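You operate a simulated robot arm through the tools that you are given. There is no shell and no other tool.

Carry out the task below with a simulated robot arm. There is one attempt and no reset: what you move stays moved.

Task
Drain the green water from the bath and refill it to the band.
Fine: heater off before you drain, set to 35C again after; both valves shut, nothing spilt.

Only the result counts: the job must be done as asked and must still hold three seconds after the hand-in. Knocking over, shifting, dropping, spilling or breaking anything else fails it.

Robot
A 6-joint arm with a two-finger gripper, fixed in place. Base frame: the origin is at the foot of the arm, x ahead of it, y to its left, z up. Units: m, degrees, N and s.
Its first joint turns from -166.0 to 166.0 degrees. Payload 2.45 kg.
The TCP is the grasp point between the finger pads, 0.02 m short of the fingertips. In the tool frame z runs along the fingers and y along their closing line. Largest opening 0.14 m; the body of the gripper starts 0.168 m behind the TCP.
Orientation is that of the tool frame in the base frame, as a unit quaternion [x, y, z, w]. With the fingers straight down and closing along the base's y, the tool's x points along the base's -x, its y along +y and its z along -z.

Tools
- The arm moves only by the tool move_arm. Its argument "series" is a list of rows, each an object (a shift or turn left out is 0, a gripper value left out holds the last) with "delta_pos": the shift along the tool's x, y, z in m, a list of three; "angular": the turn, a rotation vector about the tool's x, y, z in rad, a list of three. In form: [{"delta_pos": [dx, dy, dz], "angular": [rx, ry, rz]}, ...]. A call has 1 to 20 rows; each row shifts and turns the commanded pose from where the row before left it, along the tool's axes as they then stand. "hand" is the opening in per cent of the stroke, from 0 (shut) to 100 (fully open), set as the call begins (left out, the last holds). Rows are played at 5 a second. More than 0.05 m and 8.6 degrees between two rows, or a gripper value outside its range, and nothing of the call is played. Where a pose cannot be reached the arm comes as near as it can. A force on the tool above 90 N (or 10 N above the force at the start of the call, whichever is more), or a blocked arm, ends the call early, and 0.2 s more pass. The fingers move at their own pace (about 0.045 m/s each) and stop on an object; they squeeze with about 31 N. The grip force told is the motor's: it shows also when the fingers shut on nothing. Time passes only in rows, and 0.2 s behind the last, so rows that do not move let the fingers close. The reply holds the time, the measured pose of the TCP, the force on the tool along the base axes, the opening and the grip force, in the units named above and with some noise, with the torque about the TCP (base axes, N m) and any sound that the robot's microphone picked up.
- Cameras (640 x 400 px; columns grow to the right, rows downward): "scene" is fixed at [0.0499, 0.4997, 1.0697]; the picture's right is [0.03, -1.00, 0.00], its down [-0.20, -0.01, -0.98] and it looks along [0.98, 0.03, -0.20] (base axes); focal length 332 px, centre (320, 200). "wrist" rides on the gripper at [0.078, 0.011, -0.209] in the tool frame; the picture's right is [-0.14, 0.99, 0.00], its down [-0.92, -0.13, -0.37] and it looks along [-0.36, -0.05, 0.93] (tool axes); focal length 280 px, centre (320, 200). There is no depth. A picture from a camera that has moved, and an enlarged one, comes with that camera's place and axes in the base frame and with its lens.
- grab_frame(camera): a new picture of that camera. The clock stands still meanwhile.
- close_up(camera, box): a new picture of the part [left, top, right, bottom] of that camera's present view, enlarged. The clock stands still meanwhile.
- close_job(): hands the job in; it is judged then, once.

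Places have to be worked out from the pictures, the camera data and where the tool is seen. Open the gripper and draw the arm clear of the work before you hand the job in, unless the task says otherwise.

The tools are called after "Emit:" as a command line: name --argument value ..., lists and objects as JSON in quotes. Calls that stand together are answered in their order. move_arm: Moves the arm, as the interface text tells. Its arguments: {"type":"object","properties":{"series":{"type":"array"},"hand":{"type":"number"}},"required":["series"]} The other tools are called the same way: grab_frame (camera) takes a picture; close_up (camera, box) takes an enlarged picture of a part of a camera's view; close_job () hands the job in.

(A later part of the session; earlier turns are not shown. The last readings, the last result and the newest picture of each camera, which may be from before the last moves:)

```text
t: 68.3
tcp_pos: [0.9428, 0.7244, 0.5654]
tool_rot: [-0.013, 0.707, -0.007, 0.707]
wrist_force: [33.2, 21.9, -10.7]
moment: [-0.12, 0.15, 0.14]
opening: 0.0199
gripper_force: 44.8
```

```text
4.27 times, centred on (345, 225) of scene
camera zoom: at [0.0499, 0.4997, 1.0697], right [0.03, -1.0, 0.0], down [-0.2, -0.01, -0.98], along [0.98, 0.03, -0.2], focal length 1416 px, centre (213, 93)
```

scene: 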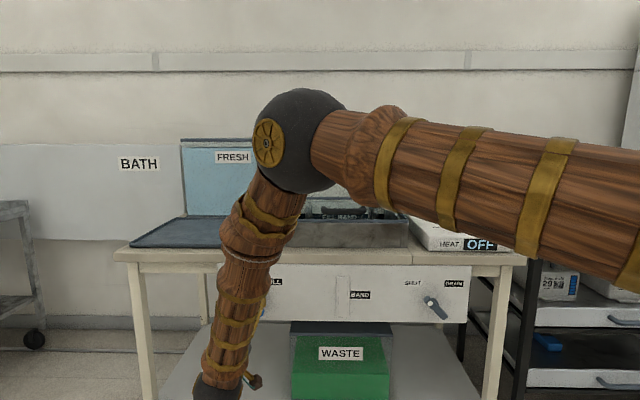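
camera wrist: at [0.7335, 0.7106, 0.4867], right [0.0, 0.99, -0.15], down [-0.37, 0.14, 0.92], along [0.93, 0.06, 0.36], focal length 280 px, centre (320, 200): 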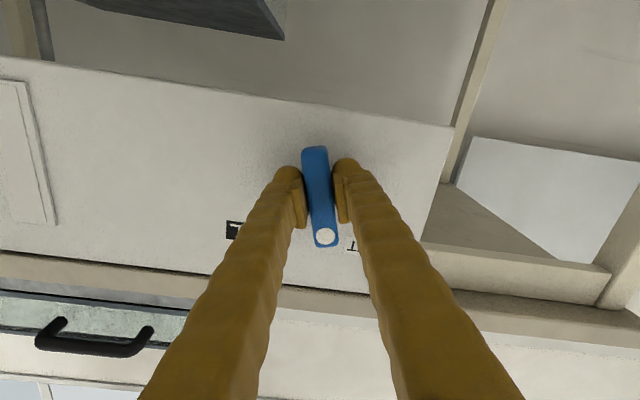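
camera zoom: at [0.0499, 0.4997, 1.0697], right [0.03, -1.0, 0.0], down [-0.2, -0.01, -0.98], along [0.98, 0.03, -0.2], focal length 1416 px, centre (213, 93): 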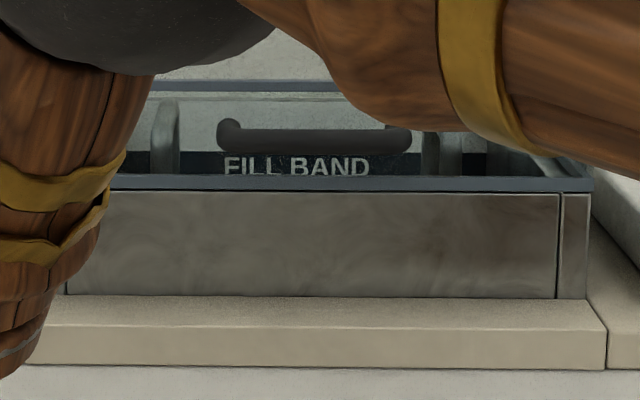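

Emit:
move_arm --series '[{"angular": [0, 0, 0]}, {"angular": [0, 0, 0]}, {"angular": [0, 0, 0]}, {"angular": [0, 0, 0]}]'

Emit:
close_up --camera "scene" --box '[325, 270, 380, 325]'

Emit:
grab_frame --camera "scene"

```text
t: 69.3
tcp_pos: [0.9412, 0.7247, 0.5662]
tool_rot: [-0.012, 0.707, -0.008, 0.707]
wrist_force: [31.7, 28.0, -6.4]
moment: [-0.13, 0.11, 0.19]
opening: 0.02
gripper_force: 44.9
```

```text
7.27 times, centred on (352, 298) of scene
camera zoom: at [0.0499, 0.4997, 1.0697], right [0.03, -1.0, 0.0], down [-0.2, -0.01, -0.98], along [0.98, 0.03, -0.2], focal length 2413 px, centre (84, -509)
```

zoom: 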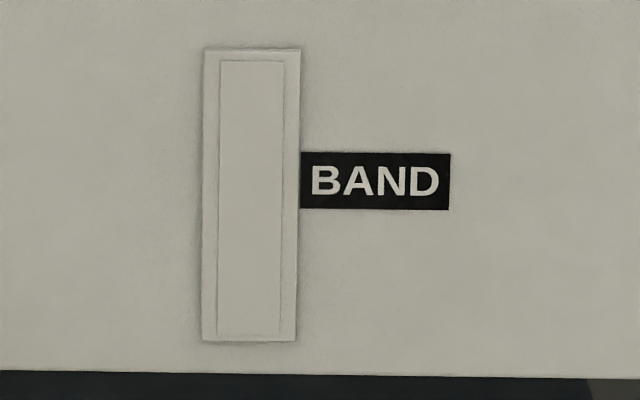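

```text
taken
```

scene: 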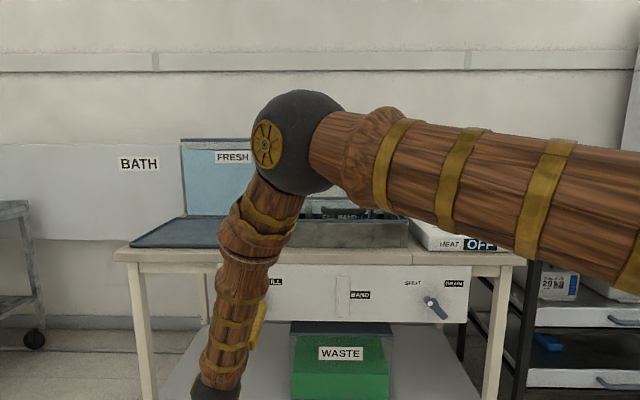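

Emit:
move_arm --series '[{"delta_pos": [0, 0.001, 0.001], "angular": [0, 0, 0.13]}, {"angular": [0, 0, 0.13]}, {"angular": [0, 0, 0]}, {"angular": [0, 0, 0]}]'

Emit:
close_up --camera "scene" --box '[325, 270, 380, 325]'

```text
t: 70.3
tcp_pos: [0.942, 0.7274, 0.5645]
tool_rot: [0.08, 0.703, 0.085, 0.702]
wrist_force: [-25.0, 10.7, 11.3]
moment: [-0.06, -0.21, 0.1]
opening: 0.0198
gripper_force: 45.1
```

```text
7.27 times, centred on (352, 298) of scene
camera zoom: at [0.0499, 0.4997, 1.0697], right [0.03, -1.0, 0.0], down [-0.2, -0.01, -0.98], along [0.98, 0.03, -0.2], focal length 2413 px, centre (84, -509)
```

zoom: 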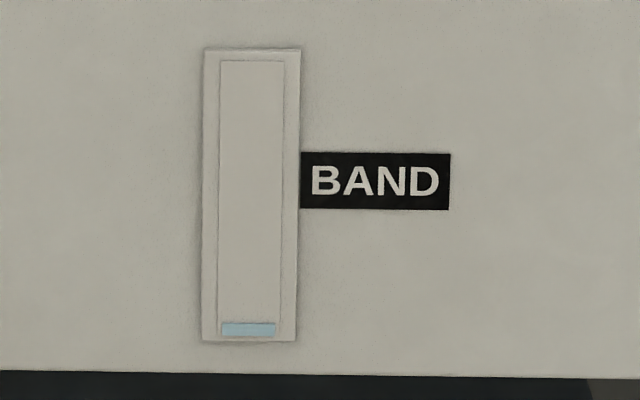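

Blue water appears in the gauge (about 8 % of the way to the band). I hold this opening and measure the rate.

Emit:
move_arm --series '[{"angular": [0, 0, 0]}, {"angular": [0, 0, 0]}]'

Emit:
close_up --camera "scene" --box '[325, 270, 380, 325]'

```text
t: 70.9
tcp_pos: [0.9427, 0.7269, 0.5648]
tool_rot: [0.079, 0.703, 0.085, 0.702]
wrist_force: [-35.4, 11.3, 11.5]
moment: [-0.06, -0.14, 0.16]
opening: 0.0201
gripper_force: 45.1
```

```text
7.27 times, centred on (352, 298) of scene
camera zoom: at [0.0499, 0.4997, 1.0697], right [0.03, -1.0, 0.0], down [-0.2, -0.01, -0.98], along [0.98, 0.03, -0.2], focal length 2413 px, centre (84, -509)
```

zoom: 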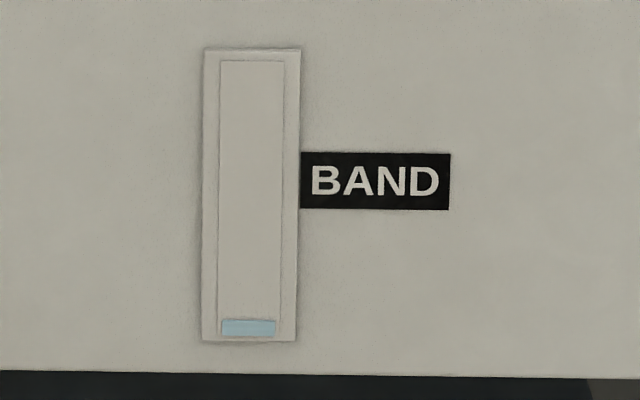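

Emit:
move_arm --series '[{"angular": [0, 0, 0]}, {"angular": [0, 0, 0]}, {"angular": [0, 0, 0]}, {"angular": [0, 0, 0]}, {"angular": [0, 0, 0]}, {"angular": [0, 0, 0]}, {"angular": [0, 0, 0]}, {"angular": [0, 0, 0]}, {"angular": [0, 0, 0]}]'

Emit:
close_up --camera "scene" --box '[325, 270, 380, 325]'

```text
t: 72.9
tcp_pos: [0.943, 0.7266, 0.5644]
tool_rot: [0.08, 0.703, 0.085, 0.702]
wrist_force: [-24.3, 22.6, 3.6]
moment: [-0.1, -0.04, 0.25]
opening: 0.0201
gripper_force: 44.8
```

```text
7.27 times, centred on (352, 298) of scene
camera zoom: at [0.0499, 0.4997, 1.0697], right [0.03, -1.0, 0.0], down [-0.2, -0.01, -0.98], along [0.98, 0.03, -0.2], focal length 2413 px, centre (84, -509)
```

zoom: 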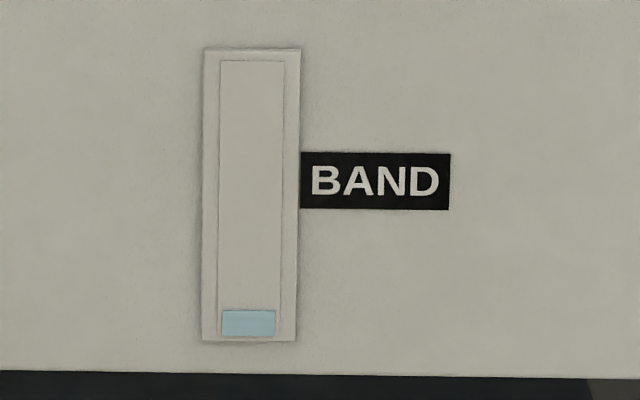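

Rate is about 5 px/s, slow and controllable; the band needs a level near row 182. I hold for longer spells.

Emit:
move_arm --series '[{"angular": [0, 0, 0]}, {"angular": [0, 0, 0]}, {"angular": [0, 0, 0]}, {"angular": [0, 0, 0]}, {"angular": [0, 0, 0]}, {"angular": [0, 0, 0]}, {"angular": [0, 0, 0]}, {"angular": [0, 0, 0]}, {"angular": [0, 0, 0]}, {"angular": [0, 0, 0]}, {"angular": [0, 0, 0]}, {"angular": [0, 0, 0]}, {"angular": [0, 0, 0]}, {"angular": [0, 0, 0]}, {"angular": [0, 0, 0]}, {"angular": [0, 0, 0]}, {"angular": [0, 0, 0]}, {"angular": [0, 0, 0]}, {"angular": [0, 0, 0]}, {"angular": [0, 0, 0]}]'

Emit:
close_up --camera "scene" --box '[325, 270, 380, 325]'

Emit:
grab_frame --camera "scene"

```text
t: 77.1
tcp_pos: [0.9427, 0.7253, 0.5652]
tool_rot: [0.079, 0.703, 0.084, 0.702]
wrist_force: [12.4, 18.6, 2.1]
moment: [-0.07, -0.02, 0.19]
opening: 0.0196
gripper_force: 45.1
```

```text
7.27 times, centred on (352, 298) of scene
camera zoom: at [0.0499, 0.4997, 1.0697], right [0.03, -1.0, 0.0], down [-0.2, -0.01, -0.98], along [0.98, 0.03, -0.2], focal length 2413 px, centre (84, -509)
```

zoom: 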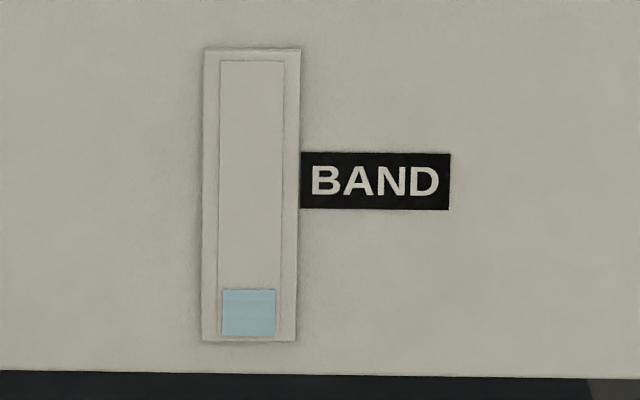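

```text
taken
```

scene: 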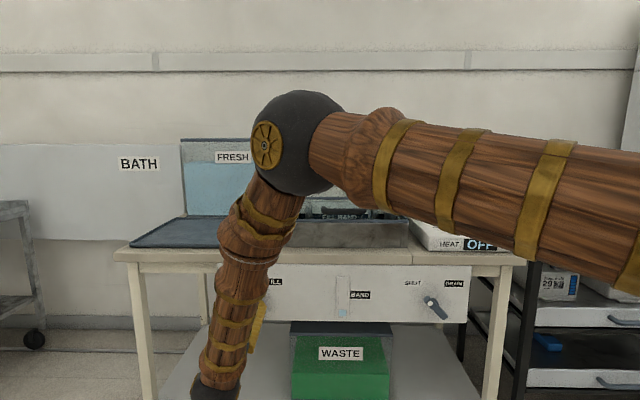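

Emit:
move_arm --series '[{"angular": [0, 0, 0]}, {"angular": [0, 0, 0]}, {"angular": [0, 0, 0]}, {"angular": [0, 0, 0]}, {"angular": [0, 0, 0]}, {"angular": [0, 0, 0]}, {"angular": [0, 0, 0]}, {"angular": [0, 0, 0]}, {"angular": [0, 0, 0]}, {"angular": [0, 0, 0]}, {"angular": [0, 0, 0]}, {"angular": [0, 0, 0]}, {"angular": [0, 0, 0]}, {"angular": [0, 0, 0]}, {"angular": [0, 0, 0]}, {"angular": [0, 0, 0]}, {"angular": [0, 0, 0]}, {"angular": [0, 0, 0]}, {"angular": [0, 0, 0]}, {"angular": [0, 0, 0]}]'

Emit:
move_arm --series '[{"angular": [0, 0, 0]}, {"angular": [0, 0, 0]}, {"angular": [0, 0, 0]}, {"angular": [0, 0, 0]}, {"angular": [0, 0, 0]}, {"angular": [0, 0, 0]}, {"angular": [0, 0, 0]}, {"angular": [0, 0, 0]}, {"angular": [0, 0, 0]}, {"angular": [0, 0, 0]}, {"angular": [0, 0, 0]}, {"angular": [0, 0, 0]}, {"angular": [0, 0, 0]}, {"angular": [0, 0, 0]}, {"angular": [0, 0, 0]}, {"angular": [0, 0, 0]}, {"angular": [0, 0, 0]}, {"angular": [0, 0, 0]}, {"angular": [0, 0, 0]}, {"angular": [0, 0, 0]}]'

Emit:
close_up --camera "scene" --box '[325, 270, 380, 325]'

Emit:
grab_frame --camera "scene"

```text
t: 81.3
tcp_pos: [0.9425, 0.7253, 0.5653]
tool_rot: [0.079, 0.703, 0.086, 0.701]
wrist_force: [7.4, 5.6, 7.6]
moment: [-0.03, -0.09, 0.04]
opening: 0.0199
gripper_force: 45.0
```

```text
t: 85.5
tcp_pos: [0.9433, 0.7249, 0.5644]
tool_rot: [0.079, 0.703, 0.083, 0.702]
wrist_force: [-0.4, 2.3, 4.7]
moment: [-0.03, -0.09, 0.06]
opening: 0.0198
gripper_force: 44.3
```

```text
7.27 times, centred on (352, 298) of scene
camera zoom: at [0.0499, 0.4997, 1.0697], right [0.03, -1.0, 0.0], down [-0.2, -0.01, -0.98], along [0.98, 0.03, -0.2], focal length 2413 px, centre (84, -509)
```

zoom: 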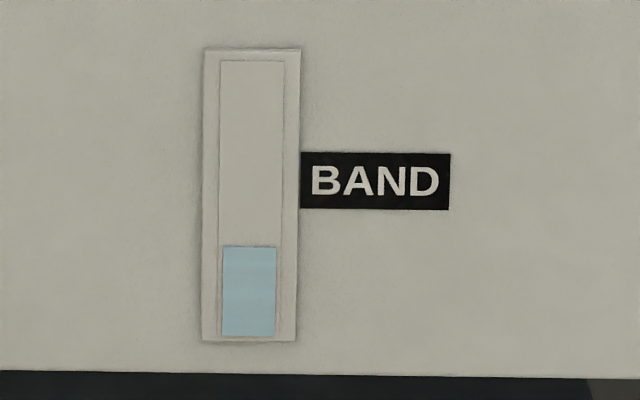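

```text
taken
```

scene: 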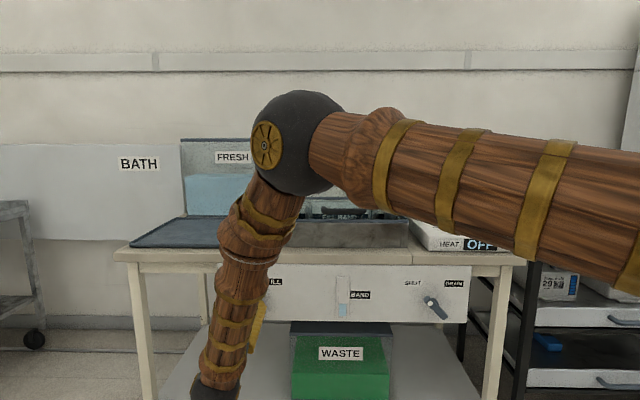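

Level is at row 247, rising 5 px/s. I continue, planning to close early in case some water is still in the pipe.

Emit:
move_arm --series '[{"angular": [0, 0, 0]}, {"angular": [0, 0, 0]}, {"angular": [0, 0, 0]}, {"angular": [0, 0, 0]}, {"angular": [0, 0, 0]}, {"angular": [0, 0, 0]}, {"angular": [0, 0, 0]}, {"angular": [0, 0, 0]}, {"angular": [0, 0, 0]}, {"angular": [0, 0, 0]}, {"angular": [0, 0, 0]}, {"angular": [0, 0, 0]}, {"angular": [0, 0, 0]}, {"angular": [0, 0, 0]}, {"angular": [0, 0, 0]}, {"angular": [0, 0, 0]}, {"angular": [0, 0, 0]}, {"angular": [0, 0, 0]}, {"angular": [0, 0, 0]}, {"angular": [0, 0, 0]}]'

Emit:
move_arm --series '[{"angular": [0, 0, 0]}, {"angular": [0, 0, 0]}, {"angular": [0, 0, 0]}, {"angular": [0, 0, 0]}, {"angular": [0, 0, 0]}, {"angular": [0, 0, 0]}, {"angular": [0, 0, 0]}, {"angular": [0, 0, 0]}, {"angular": [0, 0, 0]}, {"angular": [0, 0, 0]}]'

Emit:
close_up --camera "scene" --box '[325, 270, 380, 325]'

```text
t: 89.7
tcp_pos: [0.9424, 0.7259, 0.5646]
tool_rot: [0.08, 0.703, 0.084, 0.702]
wrist_force: [0.4, 2.0, 2.0]
moment: [-0.02, 0.01, -0.03]
opening: 0.02
gripper_force: 45.0
```

```text
t: 91.9
tcp_pos: [0.9424, 0.7263, 0.5654]
tool_rot: [0.08, 0.703, 0.084, 0.702]
wrist_force: [0.3, 1.7, 0.9]
moment: [-0.01, 0.0, 0.03]
opening: 0.0201
gripper_force: 45.0
```

```text
7.27 times, centred on (352, 298) of scene
camera zoom: at [0.0499, 0.4997, 1.0697], right [0.03, -1.0, 0.0], down [-0.2, -0.01, -0.98], along [0.98, 0.03, -0.2], focal length 2413 px, centre (84, -509)
```

zoom: 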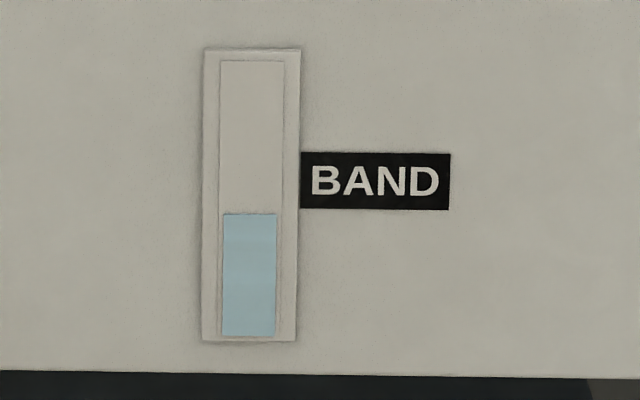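

Level is at row 214. I throttle back to about 30° open and check how the level responds.

Emit:
move_arm --series '[{"angular": [0, 0, -0.13]}, {"delta_pos": [0, -0.001, 0], "angular": [0, 0, -0.13]}, {"delta_pos": [0, -0.001, 0], "angular": [0, 0, -0.13]}, {"angular": [0, 0, -0.13]}]'

Emit:
close_up --camera "scene" --box '[325, 270, 380, 325]'

Emit:
move_arm --series '[{"angular": [0, 0, 0]}, {"angular": [0, 0, 0]}, {"angular": [0, 0, 0]}, {"angular": [0, 0, 0]}]'

Emit:
close_up --camera "scene" --box '[325, 270, 380, 325]'

```text
t: 92.9
tcp_pos: [0.9424, 0.7229, 0.5647]
tool_rot: [-0.104, 0.7, -0.1, 0.7]
wrist_force: [-6.9, -5.2, 4.2]
moment: [0.06, 0.17, -0.14]
opening: 0.0198
gripper_force: 45.0
```

```text
7.27 times, centred on (352, 298) of scene
camera zoom: at [0.0499, 0.4997, 1.0697], right [0.03, -1.0, 0.0], down [-0.2, -0.01, -0.98], along [0.98, 0.03, -0.2], focal length 2413 px, centre (84, -509)
```

zoom: 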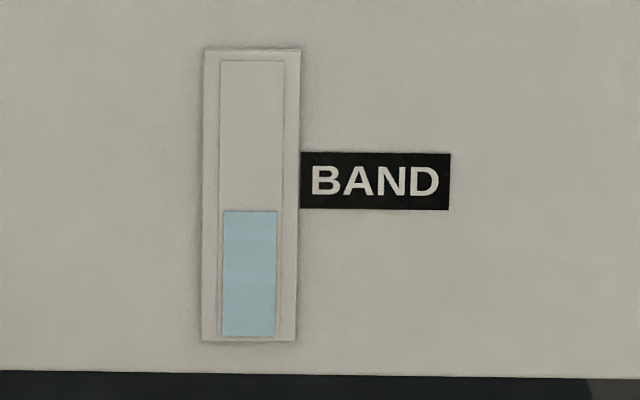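

```text
t: 93.9
tcp_pos: [0.9422, 0.7238, 0.5635]
tool_rot: [-0.103, 0.7, -0.099, 0.7]
wrist_force: [-18.3, -12.0, 3.3]
moment: [0.06, -0.07, -0.17]
opening: 0.02
gripper_force: 44.7
```

```text
7.27 times, centred on (352, 298) of scene
camera zoom: at [0.0499, 0.4997, 1.0697], right [0.03, -1.0, 0.0], down [-0.2, -0.01, -0.98], along [0.98, 0.03, -0.2], focal length 2413 px, centre (84, -509)
```

zoom: 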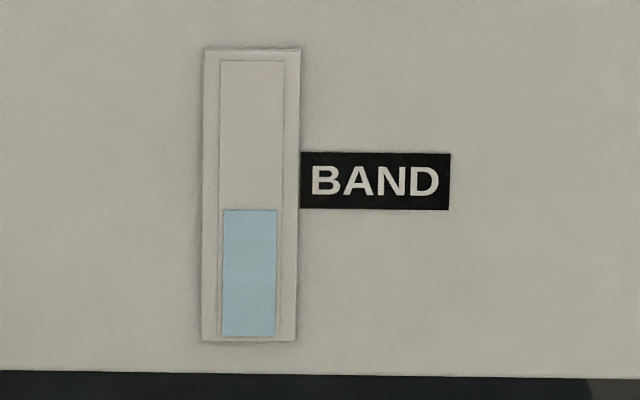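

The level follows the valve without delay. I reopen to about 45° to bring it up the last part slowly.

Emit:
move_arm --series '[{"delta_pos": [0, 0.001, 0], "angular": [0, 0, 0.13]}, {"delta_pos": [0, 0.001, 0], "angular": [0, 0, 0.13]}, {"angular": [0, 0, 0]}, {"angular": [0, 0, 0]}, {"angular": [0, 0, 0]}, {"angular": [0, 0, 0]}, {"angular": [0, 0, 0]}, {"angular": [0, 0, 0]}, {"angular": [0, 0, 0]}, {"angular": [0, 0, 0]}, {"angular": [0, 0, 0]}, {"angular": [0, 0, 0]}, {"angular": [0, 0, 0]}, {"angular": [0, 0, 0]}, {"angular": [0, 0, 0]}]'

Emit:
close_up --camera "scene" --box '[325, 270, 380, 325]'

```text
t: 97.1
tcp_pos: [0.9433, 0.7248, 0.564]
tool_rot: [-0.012, 0.707, -0.008, 0.707]
wrist_force: [-6.3, -35.0, 14.5]
moment: [0.18, -0.19, -0.35]
opening: 0.0198
gripper_force: 44.9
```

```text
7.27 times, centred on (352, 298) of scene
camera zoom: at [0.0499, 0.4997, 1.0697], right [0.03, -1.0, 0.0], down [-0.2, -0.01, -0.98], along [0.98, 0.03, -0.2], focal length 2413 px, centre (84, -509)
```

zoom: 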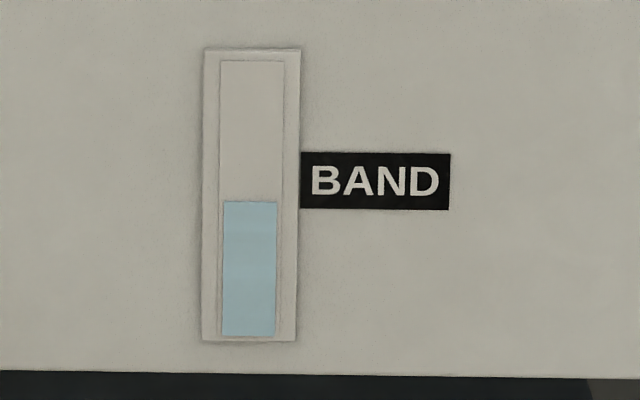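

Emit:
move_arm --series '[{"angular": [0, 0, 0]}, {"angular": [0, 0, 0]}, {"angular": [0, 0, 0]}, {"angular": [0, 0, 0]}, {"angular": [0, 0, 0]}, {"angular": [0, 0, 0]}, {"angular": [0, 0, 0]}, {"angular": [0, 0, 0]}, {"angular": [0, 0, 0]}, {"angular": [0, 0, 0]}, {"angular": [0, 0, 0]}, {"angular": [0, 0, 0]}, {"angular": [0, 0, 0]}, {"angular": [0, 0, 0]}, {"angular": [0, 0, 0]}, {"angular": [0, 0, 0]}, {"angular": [0, 0, 0]}, {"angular": [0, 0, 0]}, {"angular": [0, 0, 0]}, {"angular": [0, 0, 0]}]'

Emit:
close_up --camera "scene" --box '[325, 270, 380, 325]'

Emit:
close_up --camera "scene" --box '[270, 200, 420, 250]'

```text
t: 101.3
tcp_pos: [0.9435, 0.725, 0.5644]
tool_rot: [-0.012, 0.707, -0.008, 0.707]
wrist_force: [-1.4, -26.9, 11.2]
moment: [0.17, -0.18, -0.28]
opening: 0.02
gripper_force: 44.5
```

```text
7.27 times, centred on (352, 298) of scene
camera zoom: at [0.0499, 0.4997, 1.0697], right [0.03, -1.0, 0.0], down [-0.2, -0.01, -0.98], along [0.98, 0.03, -0.2], focal length 2413 px, centre (84, -509)
```

zoom: 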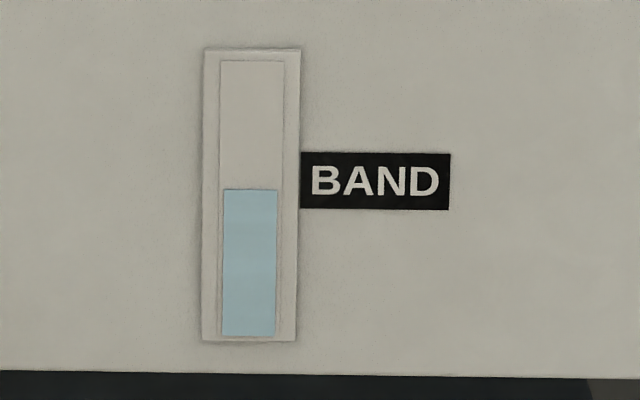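

```text
4.27 times, centred on (345, 225) of scene
camera zoom: at [0.0499, 0.4997, 1.0697], right [0.03, -1.0, 0.0], down [-0.2, -0.01, -0.98], along [0.98, 0.03, -0.2], focal length 1416 px, centre (213, 93)
```

zoom: 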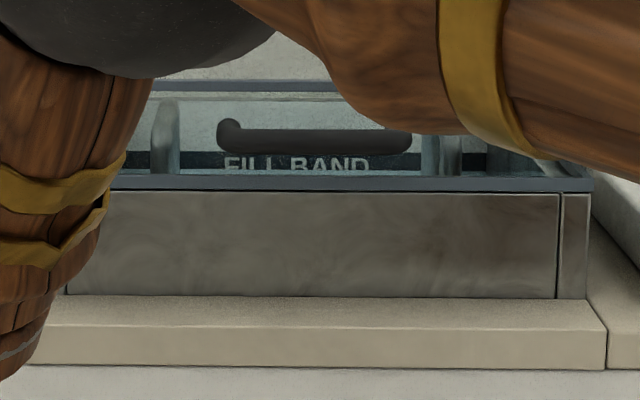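

Level is at row 190, close to the original 185. I wait 1.6 s more, then turn the valve back toward SHUT.

Emit:
move_arm --series '[{"delta_pos": [0, -0.002, 0]}, {"angular": [0, 0, 0]}, {"angular": [0, 0, 0]}, {"angular": [0, 0, 0]}, {"angular": [0, 0, 0]}, {"angular": [0, 0, 0]}, {"angular": [0, 0, 0]}, {"angular": [0, 0, 0]}, {"angular": [0, 0, -0.13]}, {"delta_pos": [0, -0.001, 0], "angular": [0, 0, -0.13]}, {"angular": [0, 0, -0.13]}, {"delta_pos": [0, -0.001, 0], "angular": [0, 0, -0.13]}, {"angular": [0, 0, -0.13]}, {"angular": [0, 0, -0.1]}, {"angular": [0, 0, 0]}]'

Emit:
close_up --camera "scene" --box '[325, 270, 380, 325]'

Emit:
close_up --camera "wrist" --box '[220, 100, 420, 260]'

```text
t: 104.5
tcp_pos: [0.9425, 0.7205, 0.5654]
tool_rot: [-0.27, 0.654, -0.266, 0.655]
wrist_force: [-17.9, 4.6, 13.0]
moment: [0.03, -0.26, 0.1]
opening: 0.0202
gripper_force: 44.9
```

```text
7.27 times, centred on (352, 298) of scene
camera zoom: at [0.0499, 0.4997, 1.0697], right [0.03, -1.0, 0.0], down [-0.2, -0.01, -0.98], along [0.98, 0.03, -0.2], focal length 2413 px, centre (84, -509)
```

zoom: 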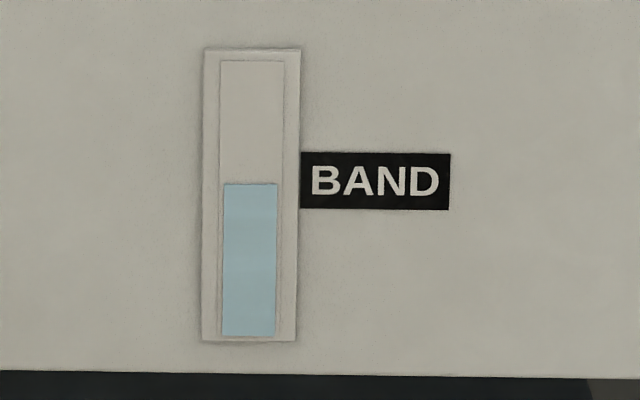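

```text
2.50 times, centred on (320, 180) of wrist
camera zoom: at [0.7334, 0.6724, 0.5025], right [0.0, 0.8, -0.6], down [-0.37, 0.55, 0.75], along [0.93, 0.23, 0.29], focal length 701 px, centre (320, 250)
```

zoom: 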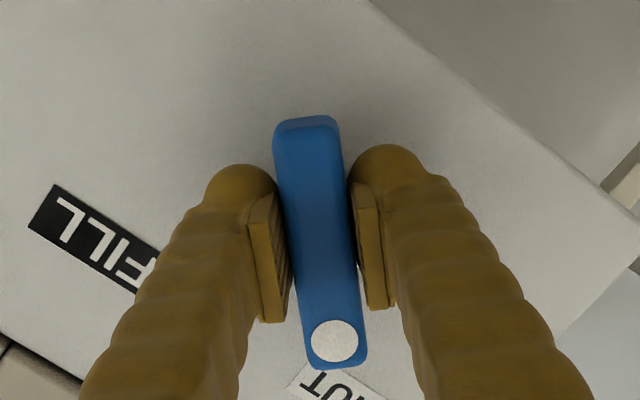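

The level is at row 184, in the middle of the band. I nudge the handle firmly onto its SHUT stop, release and back off.

Emit:
move_arm --series '[{"angular": [0, 0, -0.045]}, {"angular": [0, 0, 0]}]'

Emit:
move_arm --hand 50 --series '[{"angular": [0, 0, 0]}, {"angular": [0, 0, 0]}, {"angular": [0, 0, 0]}, {"delta_pos": [0, 0, -0.045]}, {"delta_pos": [0, 0, -0.045]}, {"delta_pos": [0, 0, -0.045]}, {"angular": [0, 0, 0]}]'

Emit:
close_up --camera "scene" --box '[325, 270, 380, 325]'

Emit:
grab_frame --camera "scene"

Emit:
grab_frame --camera "wrist"

```text
t: 105.1
tcp_pos: [0.9432, 0.7209, 0.5658]
tool_rot: [-0.285, 0.648, -0.282, 0.648]
wrist_force: [-26.2, -8.3, 15.1]
moment: [1.06, -0.22, -0.07]
opening: 0.02
gripper_force: 45.4
```

```text
t: 106.7
tcp_pos: [0.8088, 0.7177, 0.5657]
tool_rot: [-0.286, 0.648, -0.281, 0.648]
wrist_force: [-0.1, 0.9, 0.4]
moment: [-0.02, 0.0, 0.02]
opening: 0.07
gripper_force: 0.0
```

```text
7.27 times, centred on (352, 298) of scene
camera zoom: at [0.0499, 0.4997, 1.0697], right [0.03, -1.0, 0.0], down [-0.2, -0.01, -0.98], along [0.98, 0.03, -0.2], focal length 2413 px, centre (84, -509)
```

zoom: 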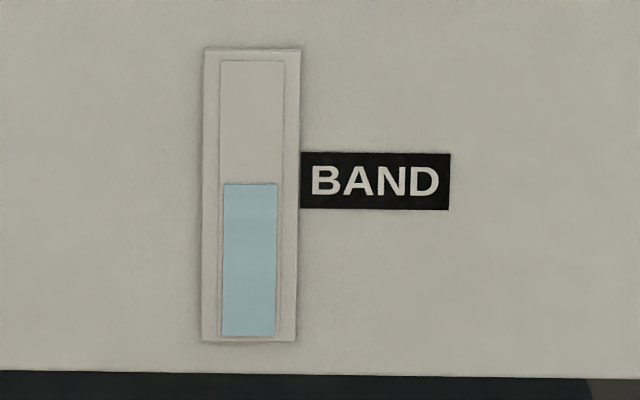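

```text
taken
```

scene: 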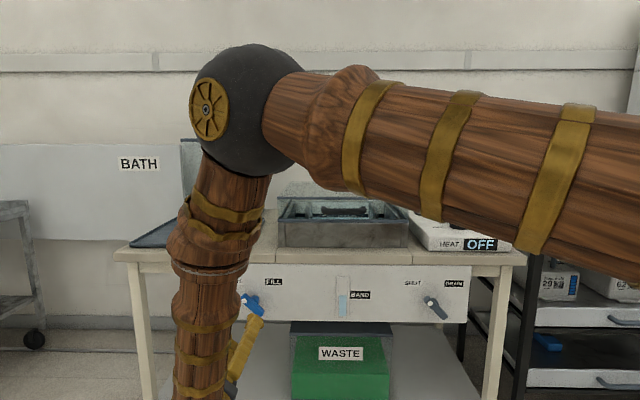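

```text
taken
camera wrist: at [0.5994, 0.6663, 0.5039], right [-0.01, 0.77, -0.63], down [-0.37, 0.59, 0.72], along [0.93, 0.24, 0.28], focal length 280 px, centre (320, 200)
```

wrist: 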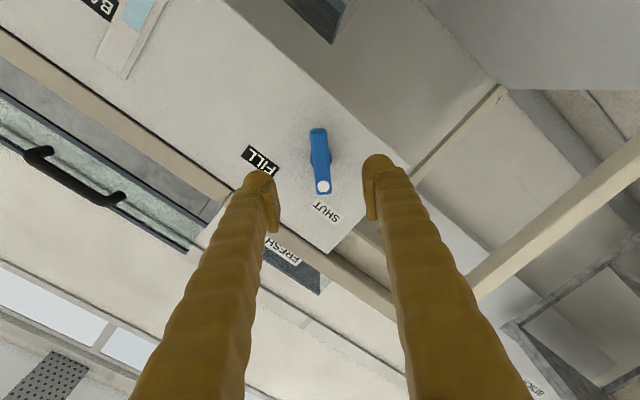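

The level holds and both valves are shut. Now back to the heater: I roll the tool level, close the fingers and travel back toward −y.

Emit:
move_arm --hand 0 --series '[{"delta_pos": [0, 0, -0.02], "angular": [0, 0, 0.118]}, {"angular": [0, 0, 0.118]}, {"angular": [0, 0, 0.118]}, {"angular": [0, 0, 0.118]}, {"angular": [0, 0, 0.118]}, {"angular": [0, 0, 0.118]}, {"angular": [0, 0, 0.118]}, {"angular": [0, 0, 0]}]'

Emit:
close_up --camera "scene" --box '[220, 270, 290, 325]'

```text
t: 108.5
tcp_pos: [0.7885, 0.7201, 0.5669]
tool_rot: [0.0, 0.708, 0.003, 0.707]
wrist_force: [0.7, -0.1, 0.2]
moment: [0.01, 0.02, 0.02]
opening: 0.0
gripper_force: 29.5
```

```text
7.27 times, centred on (255, 298) of scene
camera zoom: at [0.0499, 0.4997, 1.0697], right [0.03, -1.0, 0.0], down [-0.2, -0.01, -0.98], along [0.98, 0.03, -0.2], focal length 2413 px, centre (793, -509)
```

zoom: 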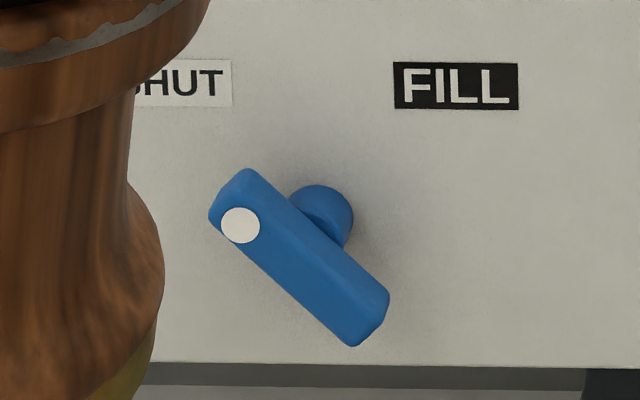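

The fill handle is exactly where it started. I travel back along −y in front of the panel.

Emit:
move_arm --series '[{"delta_pos": [0, -0.048, 0]}, {"delta_pos": [0, -0.048, 0]}, {"delta_pos": [0, -0.048, 0]}, {"delta_pos": [0, -0.048, 0]}, {"delta_pos": [0, -0.048, 0]}, {"delta_pos": [0, -0.048, 0]}, {"delta_pos": [0, -0.048, 0]}, {"delta_pos": [0, -0.048, 0]}, {"delta_pos": [0, -0.048, 0]}, {"delta_pos": [0, -0.048, 0]}, {"delta_pos": [0, -0.048, 0]}, {"angular": [0, 0, 0]}]'

Emit:
move_arm --series '[{"delta_pos": [-0.045, 0, 0]}, {"delta_pos": [-0.045, 0, 0]}, {"delta_pos": [-0.045, 0, 0]}, {"delta_pos": [-0.045, 0, 0], "angular": [0, 0.065, 0]}, {"angular": [0, 0.131, 0]}, {"angular": [0, 0.065, 0]}, {"angular": [0, 0, 0]}, {"angular": [0, 0, 0]}]'

```text
t: 111.1
tcp_pos: [0.7933, 0.1937, 0.5639]
tool_rot: [-0.001, 0.708, 0.004, 0.706]
wrist_force: [-0.2, -0.5, -0.1]
moment: [0.01, 0.01, -0.02]
opening: 0.0001
gripper_force: 29.4
```

```text
t: 112.9
tcp_pos: [0.7935, 0.1916, 0.7436]
tool_rot: [-0.001, 0.794, 0.002, 0.608]
wrist_force: [0.5, 0.1, 0.5]
moment: [-0.03, -0.04, -0.03]
opening: 0.0
gripper_force: 29.2
```

Now I rise and move to the stand-off in front of the knob's +y end.

Emit:
move_arm --series '[{"delta_pos": [-0.0457, 0, -0.012]}, {"delta_pos": [-0.0457, 0, -0.012]}, {"delta_pos": [-0.0457, 0, -0.012]}, {"delta_pos": [-0.0105, -0.0147, 0.0399]}, {"delta_pos": [-0.0105, -0.0147, 0.0399]}, {"delta_pos": [-0.0105, -0.0147, 0.0399]}, {"delta_pos": [-0.0105, -0.0147, 0.0399]}, {"delta_pos": [-0.0105, -0.0147, 0.0399]}, {"angular": [0, 0, 0]}, {"angular": [0, 0, 0]}]'

Emit:
grab_frame --camera "wrist"

Emit:
grab_frame --camera "scene"

```text
t: 115.1
tcp_pos: [0.9986, 0.119, 0.8832]
tool_rot: [-0.001, 0.794, 0.003, 0.608]
wrist_force: [0.4, -0.2, -0.5]
moment: [-0.01, 0.03, -0.01]
opening: 0.0001
gripper_force: 29.3
```

```text
taken
camera wrist: at [0.7758, 0.1281, 0.8619], right [0.03, 0.99, 0.14], down [-0.12, -0.13, 0.98], along [0.99, -0.04, 0.11], focal length 280 px, centre (320, 200)
```

wrist: 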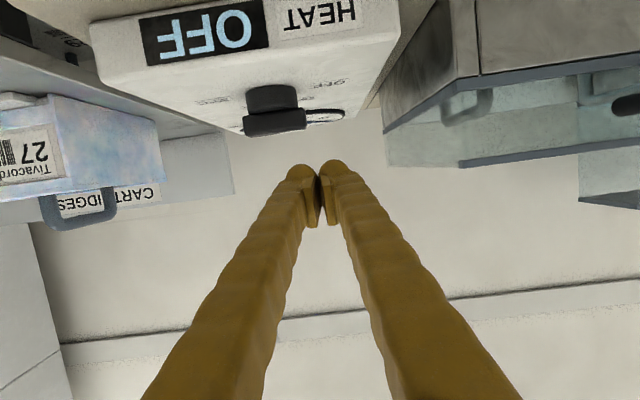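

```text
taken
```

scene: 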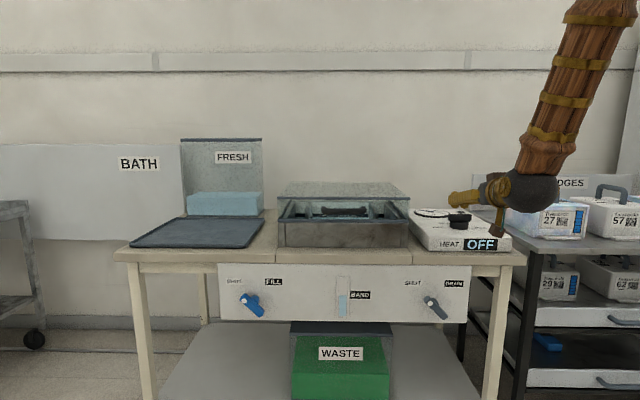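

I lower to bar height in front of the +y end, then push it forward along the mirrored arc to about 90°.

Emit:
move_arm --series '[{"delta_pos": [0.0295, -0.0015, 0.0188]}, {"delta_pos": [0.0295, -0.0015, 0.0188]}, {"angular": [0, 0, 0]}, {"angular": [0, 0, 0]}]'

Emit:
move_arm --series '[{"delta_pos": [-0.0127, 0, 0.0484]}, {"delta_pos": [-0.0014, 0, 0.0055]}, {"delta_pos": [-0.0019, 0.0056, 0.0073]}, {"delta_pos": [-0.0022, 0.0034, 0.0084]}, {"delta_pos": [-0.0024, 0.0011, 0.0091]}, {"angular": [0, 0, 0]}]'

Emit:
close_up --camera "scene" --box '[400, 180, 520, 255]'

Emit:
grab_frame --camera "wrist"

```text
t: 116.1
tcp_pos: [1.0193, 0.1188, 0.8172]
tool_rot: [-0.001, 0.793, 0.003, 0.609]
wrist_force: [0.0, -0.2, 0.3]
moment: [-0.03, -0.01, 0.01]
opening: 0.0
gripper_force: 29.3
```

```text
t: 117.5
tcp_pos: [1.1018, 0.1269, 0.8164]
tool_rot: [-0.003, 0.794, 0.004, 0.608]
wrist_force: [-0.7, -0.2, 0.0]
moment: [0.0, -0.03, -0.01]
opening: 0.0
gripper_force: 28.9
```

```text
5.33 times, centred on (460, 218) of scene
camera zoom: at [0.0499, 0.4997, 1.0697], right [0.03, -1.0, 0.0], down [-0.2, -0.01, -0.98], along [0.98, 0.03, -0.2], focal length 1770 px, centre (-427, 107)
```

zoom: 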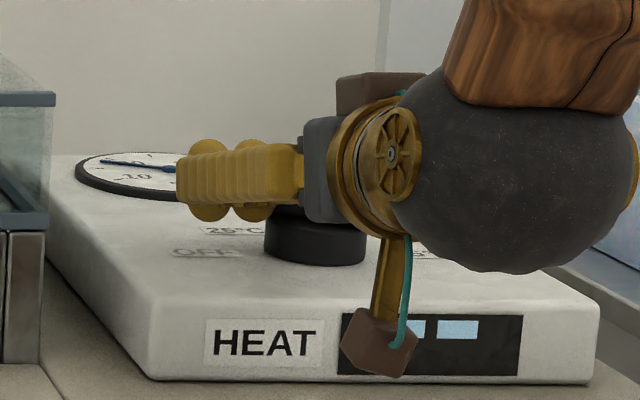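

```text
taken
camera wrist: at [0.8785, 0.136, 0.7951], right [0.03, 0.99, 0.14], down [-0.12, -0.13, 0.98], along [0.99, -0.04, 0.11], focal length 280 px, centre (320, 200)
```

wrist: 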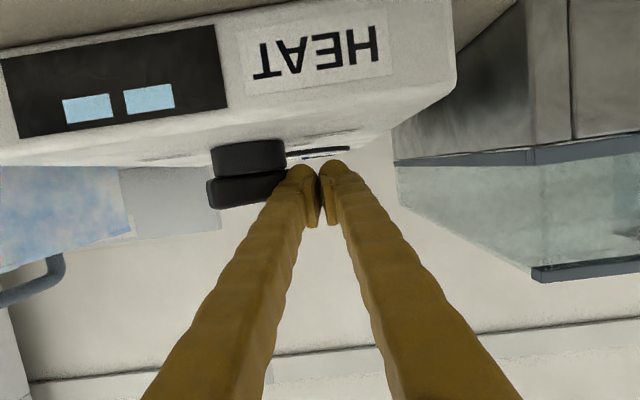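

Emit:
move_arm --series '[{"delta_pos": [-0.0024, -0.0014, 0.009]}, {"delta_pos": [-0.0022, -0.0039, 0.0083]}, {"delta_pos": [-0.0019, -0.0058, 0.0072]}, {"angular": [0, 0, 0]}]'

Emit:
close_up --camera "scene" --box '[400, 180, 520, 255]'

Emit:
grab_frame --camera "wrist"

```text
t: 118.5
tcp_pos: [1.1267, 0.1163, 0.817]
tool_rot: [-0.002, 0.793, 0.003, 0.609]
wrist_force: [0.4, 1.1, -0.9]
moment: [0.03, 0.0, 0.01]
opening: 0.0001
gripper_force: 28.9
```

```text
5.33 times, centred on (460, 218) of scene
camera zoom: at [0.0499, 0.4997, 1.0697], right [0.03, -1.0, 0.0], down [-0.2, -0.01, -0.98], along [0.98, 0.03, -0.2], focal length 1770 px, centre (-427, 107)
```

zoom: 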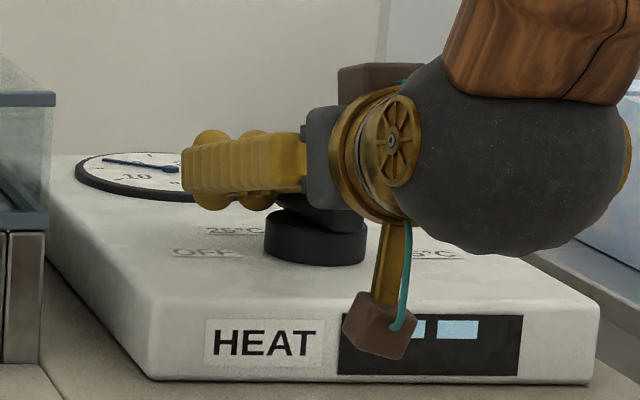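

```text
taken
camera wrist: at [0.9039, 0.1251, 0.7956], right [0.03, 0.99, 0.14], down [-0.12, -0.13, 0.98], along [0.99, -0.04, 0.11], focal length 280 px, centre (320, 200)
```

wrist: 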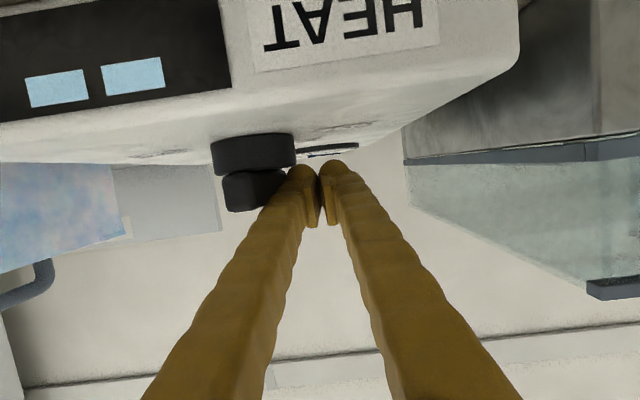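

The bar is about three quarters toward 90°. I withdraw, pass in front of the knob to the −y side and move in beside the near end.

Emit:
move_arm --series '[{"delta_pos": [0.0114, 0.004, -0.0435]}, {"delta_pos": [0.0122, 0, -0.0464]}, {"delta_pos": [0.0025, 0, -0.0097]}, {"delta_pos": [0, -0.0351, 0]}, {"delta_pos": [0, -0.0351, 0]}, {"delta_pos": [0, -0.0351, 0]}, {"angular": [0, 0, 0]}]'

Emit:
grab_frame --camera "wrist"

Emit:
close_up --camera "scene" --box '[400, 180, 520, 255]'

```text
t: 120.1
tcp_pos: [1.0273, 0.0139, 0.8172]
tool_rot: [-0.002, 0.794, 0.004, 0.608]
wrist_force: [-0.1, -0.4, -0.2]
moment: [0.01, 0.02, -0.02]
opening: 0.0
gripper_force: 29.6
```

```text
taken
camera wrist: at [0.8029, 0.0228, 0.7966], right [0.03, 0.99, 0.14], down [-0.12, -0.13, 0.98], along [0.99, -0.04, 0.11], focal length 280 px, centre (320, 200)
```

wrist: 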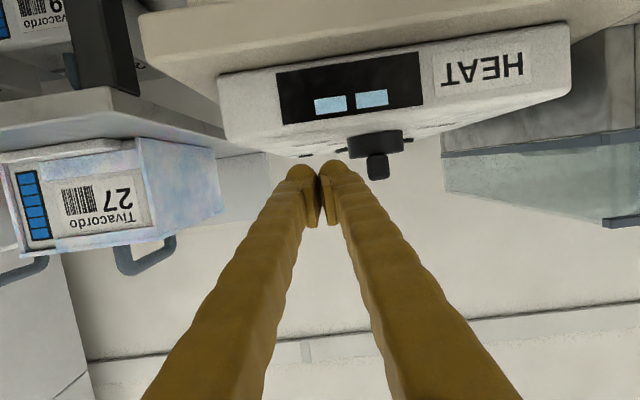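

```text
5.33 times, centred on (460, 218) of scene
camera zoom: at [0.0499, 0.4997, 1.0697], right [0.03, -1.0, 0.0], down [-0.2, -0.01, -0.98], along [0.98, 0.03, -0.2], focal length 1770 px, centre (-427, 107)
```

zoom: 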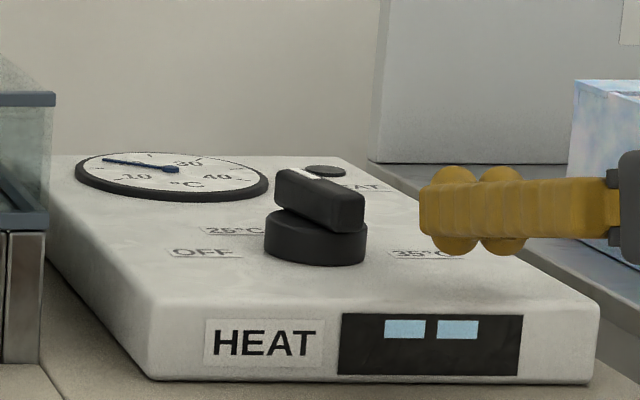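

Bar is now nearly along x. I move in on its −y side and push the near end toward +y, about 30° past.

Emit:
move_arm --series '[{"delta_pos": [-0.0057, 0, 0.0218]}, {"delta_pos": [-0.0057, 0, 0.0218]}, {"delta_pos": [0, 0.0216, 0]}, {"delta_pos": [0.0008, 0.0086, -0.0031]}, {"delta_pos": [0.0009, 0.0087, -0.0033]}, {"angular": [0, 0, 0]}]'

Emit:
close_up --camera "scene" --box '[400, 180, 520, 255]'

Emit:
grab_frame --camera "wrist"

```text
t: 121.5
tcp_pos: [1.0635, 0.0523, 0.8174]
tool_rot: [-0.001, 0.794, 0.003, 0.608]
wrist_force: [-0.3, 0.0, 0.2]
moment: [-0.02, 0.03, 0.03]
opening: 0.0
gripper_force: 29.1
```

```text
5.33 times, centred on (460, 218) of scene
camera zoom: at [0.0499, 0.4997, 1.0697], right [0.03, -1.0, 0.0], down [-0.2, -0.01, -0.98], along [0.98, 0.03, -0.2], focal length 1770 px, centre (-427, 107)
```

zoom: 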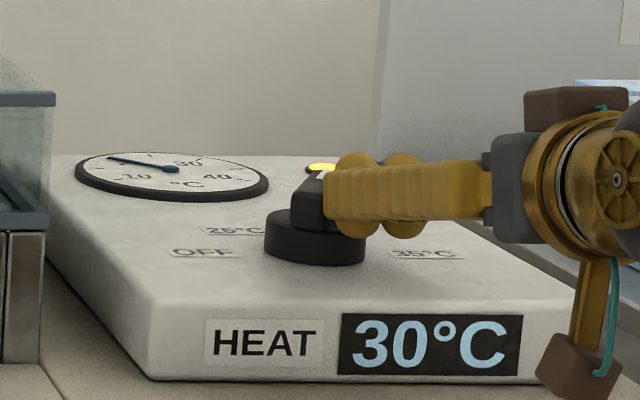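

```text
taken
camera wrist: at [0.84, 0.0622, 0.7959], right [0.03, 0.99, 0.14], down [-0.12, -0.13, 0.98], along [0.99, -0.04, 0.11], focal length 280 px, centre (320, 200)
```

wrist: 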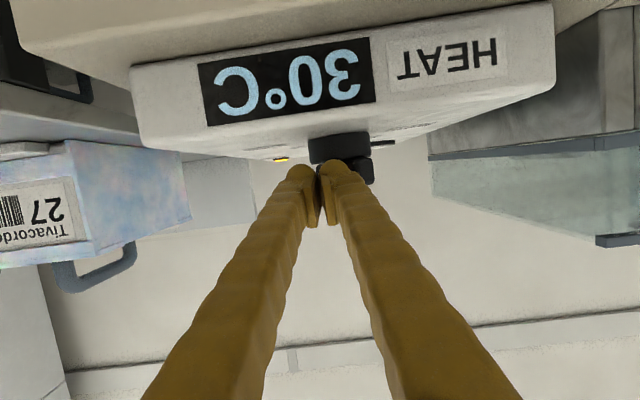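

Display reads 30 °C and the lamp is on. I continue in small steps, checking the display.

Emit:
move_arm --series '[{"delta_pos": [-0.0003, 0.0099, 0.0012]}, {"delta_pos": [-0.0004, 0.0085, 0.0014]}, {"angular": [0, 0, 0]}]'

Emit:
close_up --camera "scene" --box '[400, 180, 520, 255]'

Emit:
grab_frame --camera "wrist"

```text
t: 122.3
tcp_pos: [1.0651, 0.0716, 0.8189]
tool_rot: [-0.002, 0.794, 0.003, 0.608]
wrist_force: [-0.1, -0.2, -0.5]
moment: [0.03, -0.01, -0.03]
opening: 0.0001
gripper_force: 29.4
```

```text
5.33 times, centred on (460, 218) of scene
camera zoom: at [0.0499, 0.4997, 1.0697], right [0.03, -1.0, 0.0], down [-0.2, -0.01, -0.98], along [0.98, 0.03, -0.2], focal length 1770 px, centre (-427, 107)
```

zoom: 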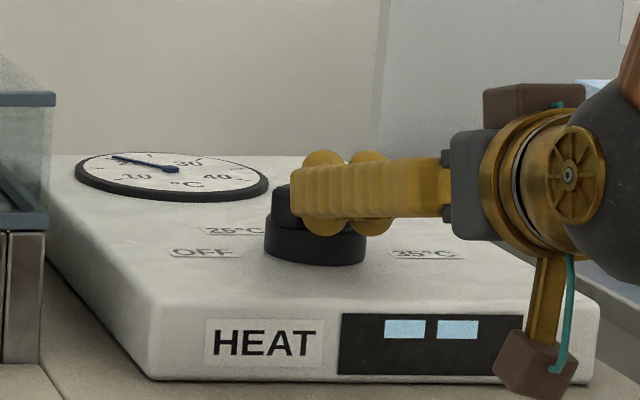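

```text
taken
camera wrist: at [0.8424, 0.0805, 0.7966], right [0.03, 0.99, 0.14], down [-0.12, -0.13, 0.98], along [0.99, -0.04, 0.11], focal length 280 px, centre (320, 200)
```

wrist: 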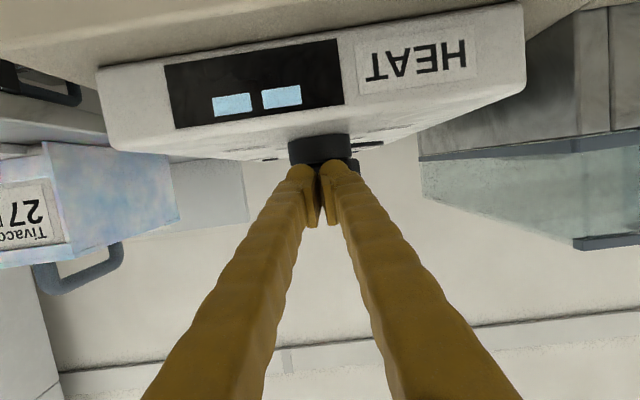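

Emit:
move_arm --series '[{"delta_pos": [-0.0006, 0.0045, 0.0022]}, {"delta_pos": [-0.0007, 0.0045, 0.0025]}, {"angular": [0, 0, 0]}]'

Emit:
close_up --camera "scene" --box '[400, 180, 520, 255]'

```text
t: 123.1
tcp_pos: [1.0705, 0.0789, 0.8186]
tool_rot: [-0.001, 0.793, 0.003, 0.609]
wrist_force: [1.2, 0.0, -0.4]
moment: [0.0, 0.01, -0.01]
opening: 0.0001
gripper_force: 29.9
```

```text
5.33 times, centred on (460, 218) of scene
camera zoom: at [0.0499, 0.4997, 1.0697], right [0.03, -1.0, 0.0], down [-0.2, -0.01, -0.98], along [0.98, 0.03, -0.2], focal length 1770 px, centre (-427, 107)
```

zoom: 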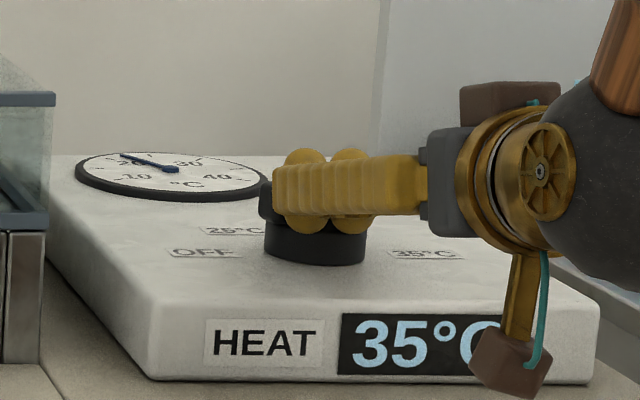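

It reads 35 °C. I add one tiny step to centre it, then withdraw.

Emit:
move_arm --series '[{"delta_pos": [-0.0005, 0.003, 0.002]}, {"angular": [0, 0, 0]}]'

Emit:
move_arm --series '[{"delta_pos": [0.005, 0, -0.02]}, {"delta_pos": [0.0102, 0, -0.0387]}, {"delta_pos": [-0.03, 0, -0.02]}, {"delta_pos": [-0.03, 0, -0.02]}, {"angular": [0, 0, 0]}]'

Emit:
close_up --camera "scene" --box '[400, 180, 520, 255]'

Emit:
grab_frame --camera "wrist"

```text
t: 123.7
tcp_pos: [1.0732, 0.0839, 0.8179]
tool_rot: [-0.002, 0.793, 0.003, 0.609]
wrist_force: [0.2, -0.1, 0.1]
moment: [0.01, -0.02, -0.01]
opening: 0.0002
gripper_force: 29.4
```

```text
t: 124.9
tcp_pos: [0.9881, 0.0841, 0.8867]
tool_rot: [-0.002, 0.793, 0.003, 0.609]
wrist_force: [-1.3, -0.6, 0.1]
moment: [0.0, -0.01, -0.03]
opening: 0.0
gripper_force: 29.8
```

```text
5.33 times, centred on (460, 218) of scene
camera zoom: at [0.0499, 0.4997, 1.0697], right [0.03, -1.0, 0.0], down [-0.2, -0.01, -0.98], along [0.98, 0.03, -0.2], focal length 1770 px, centre (-427, 107)
```

zoom: 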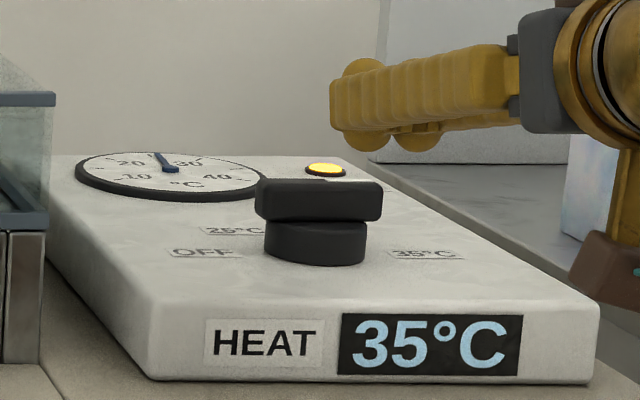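

```text
taken
camera wrist: at [0.7654, 0.0932, 0.8647], right [0.03, 0.99, 0.14], down [-0.12, -0.13, 0.98], along [0.99, -0.04, 0.11], focal length 280 px, centre (320, 200)
```

wrist: 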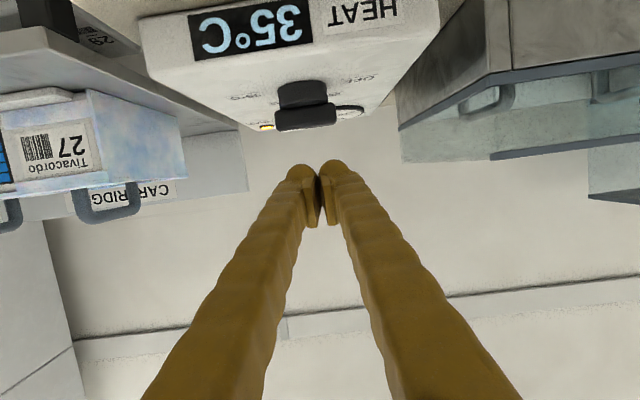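

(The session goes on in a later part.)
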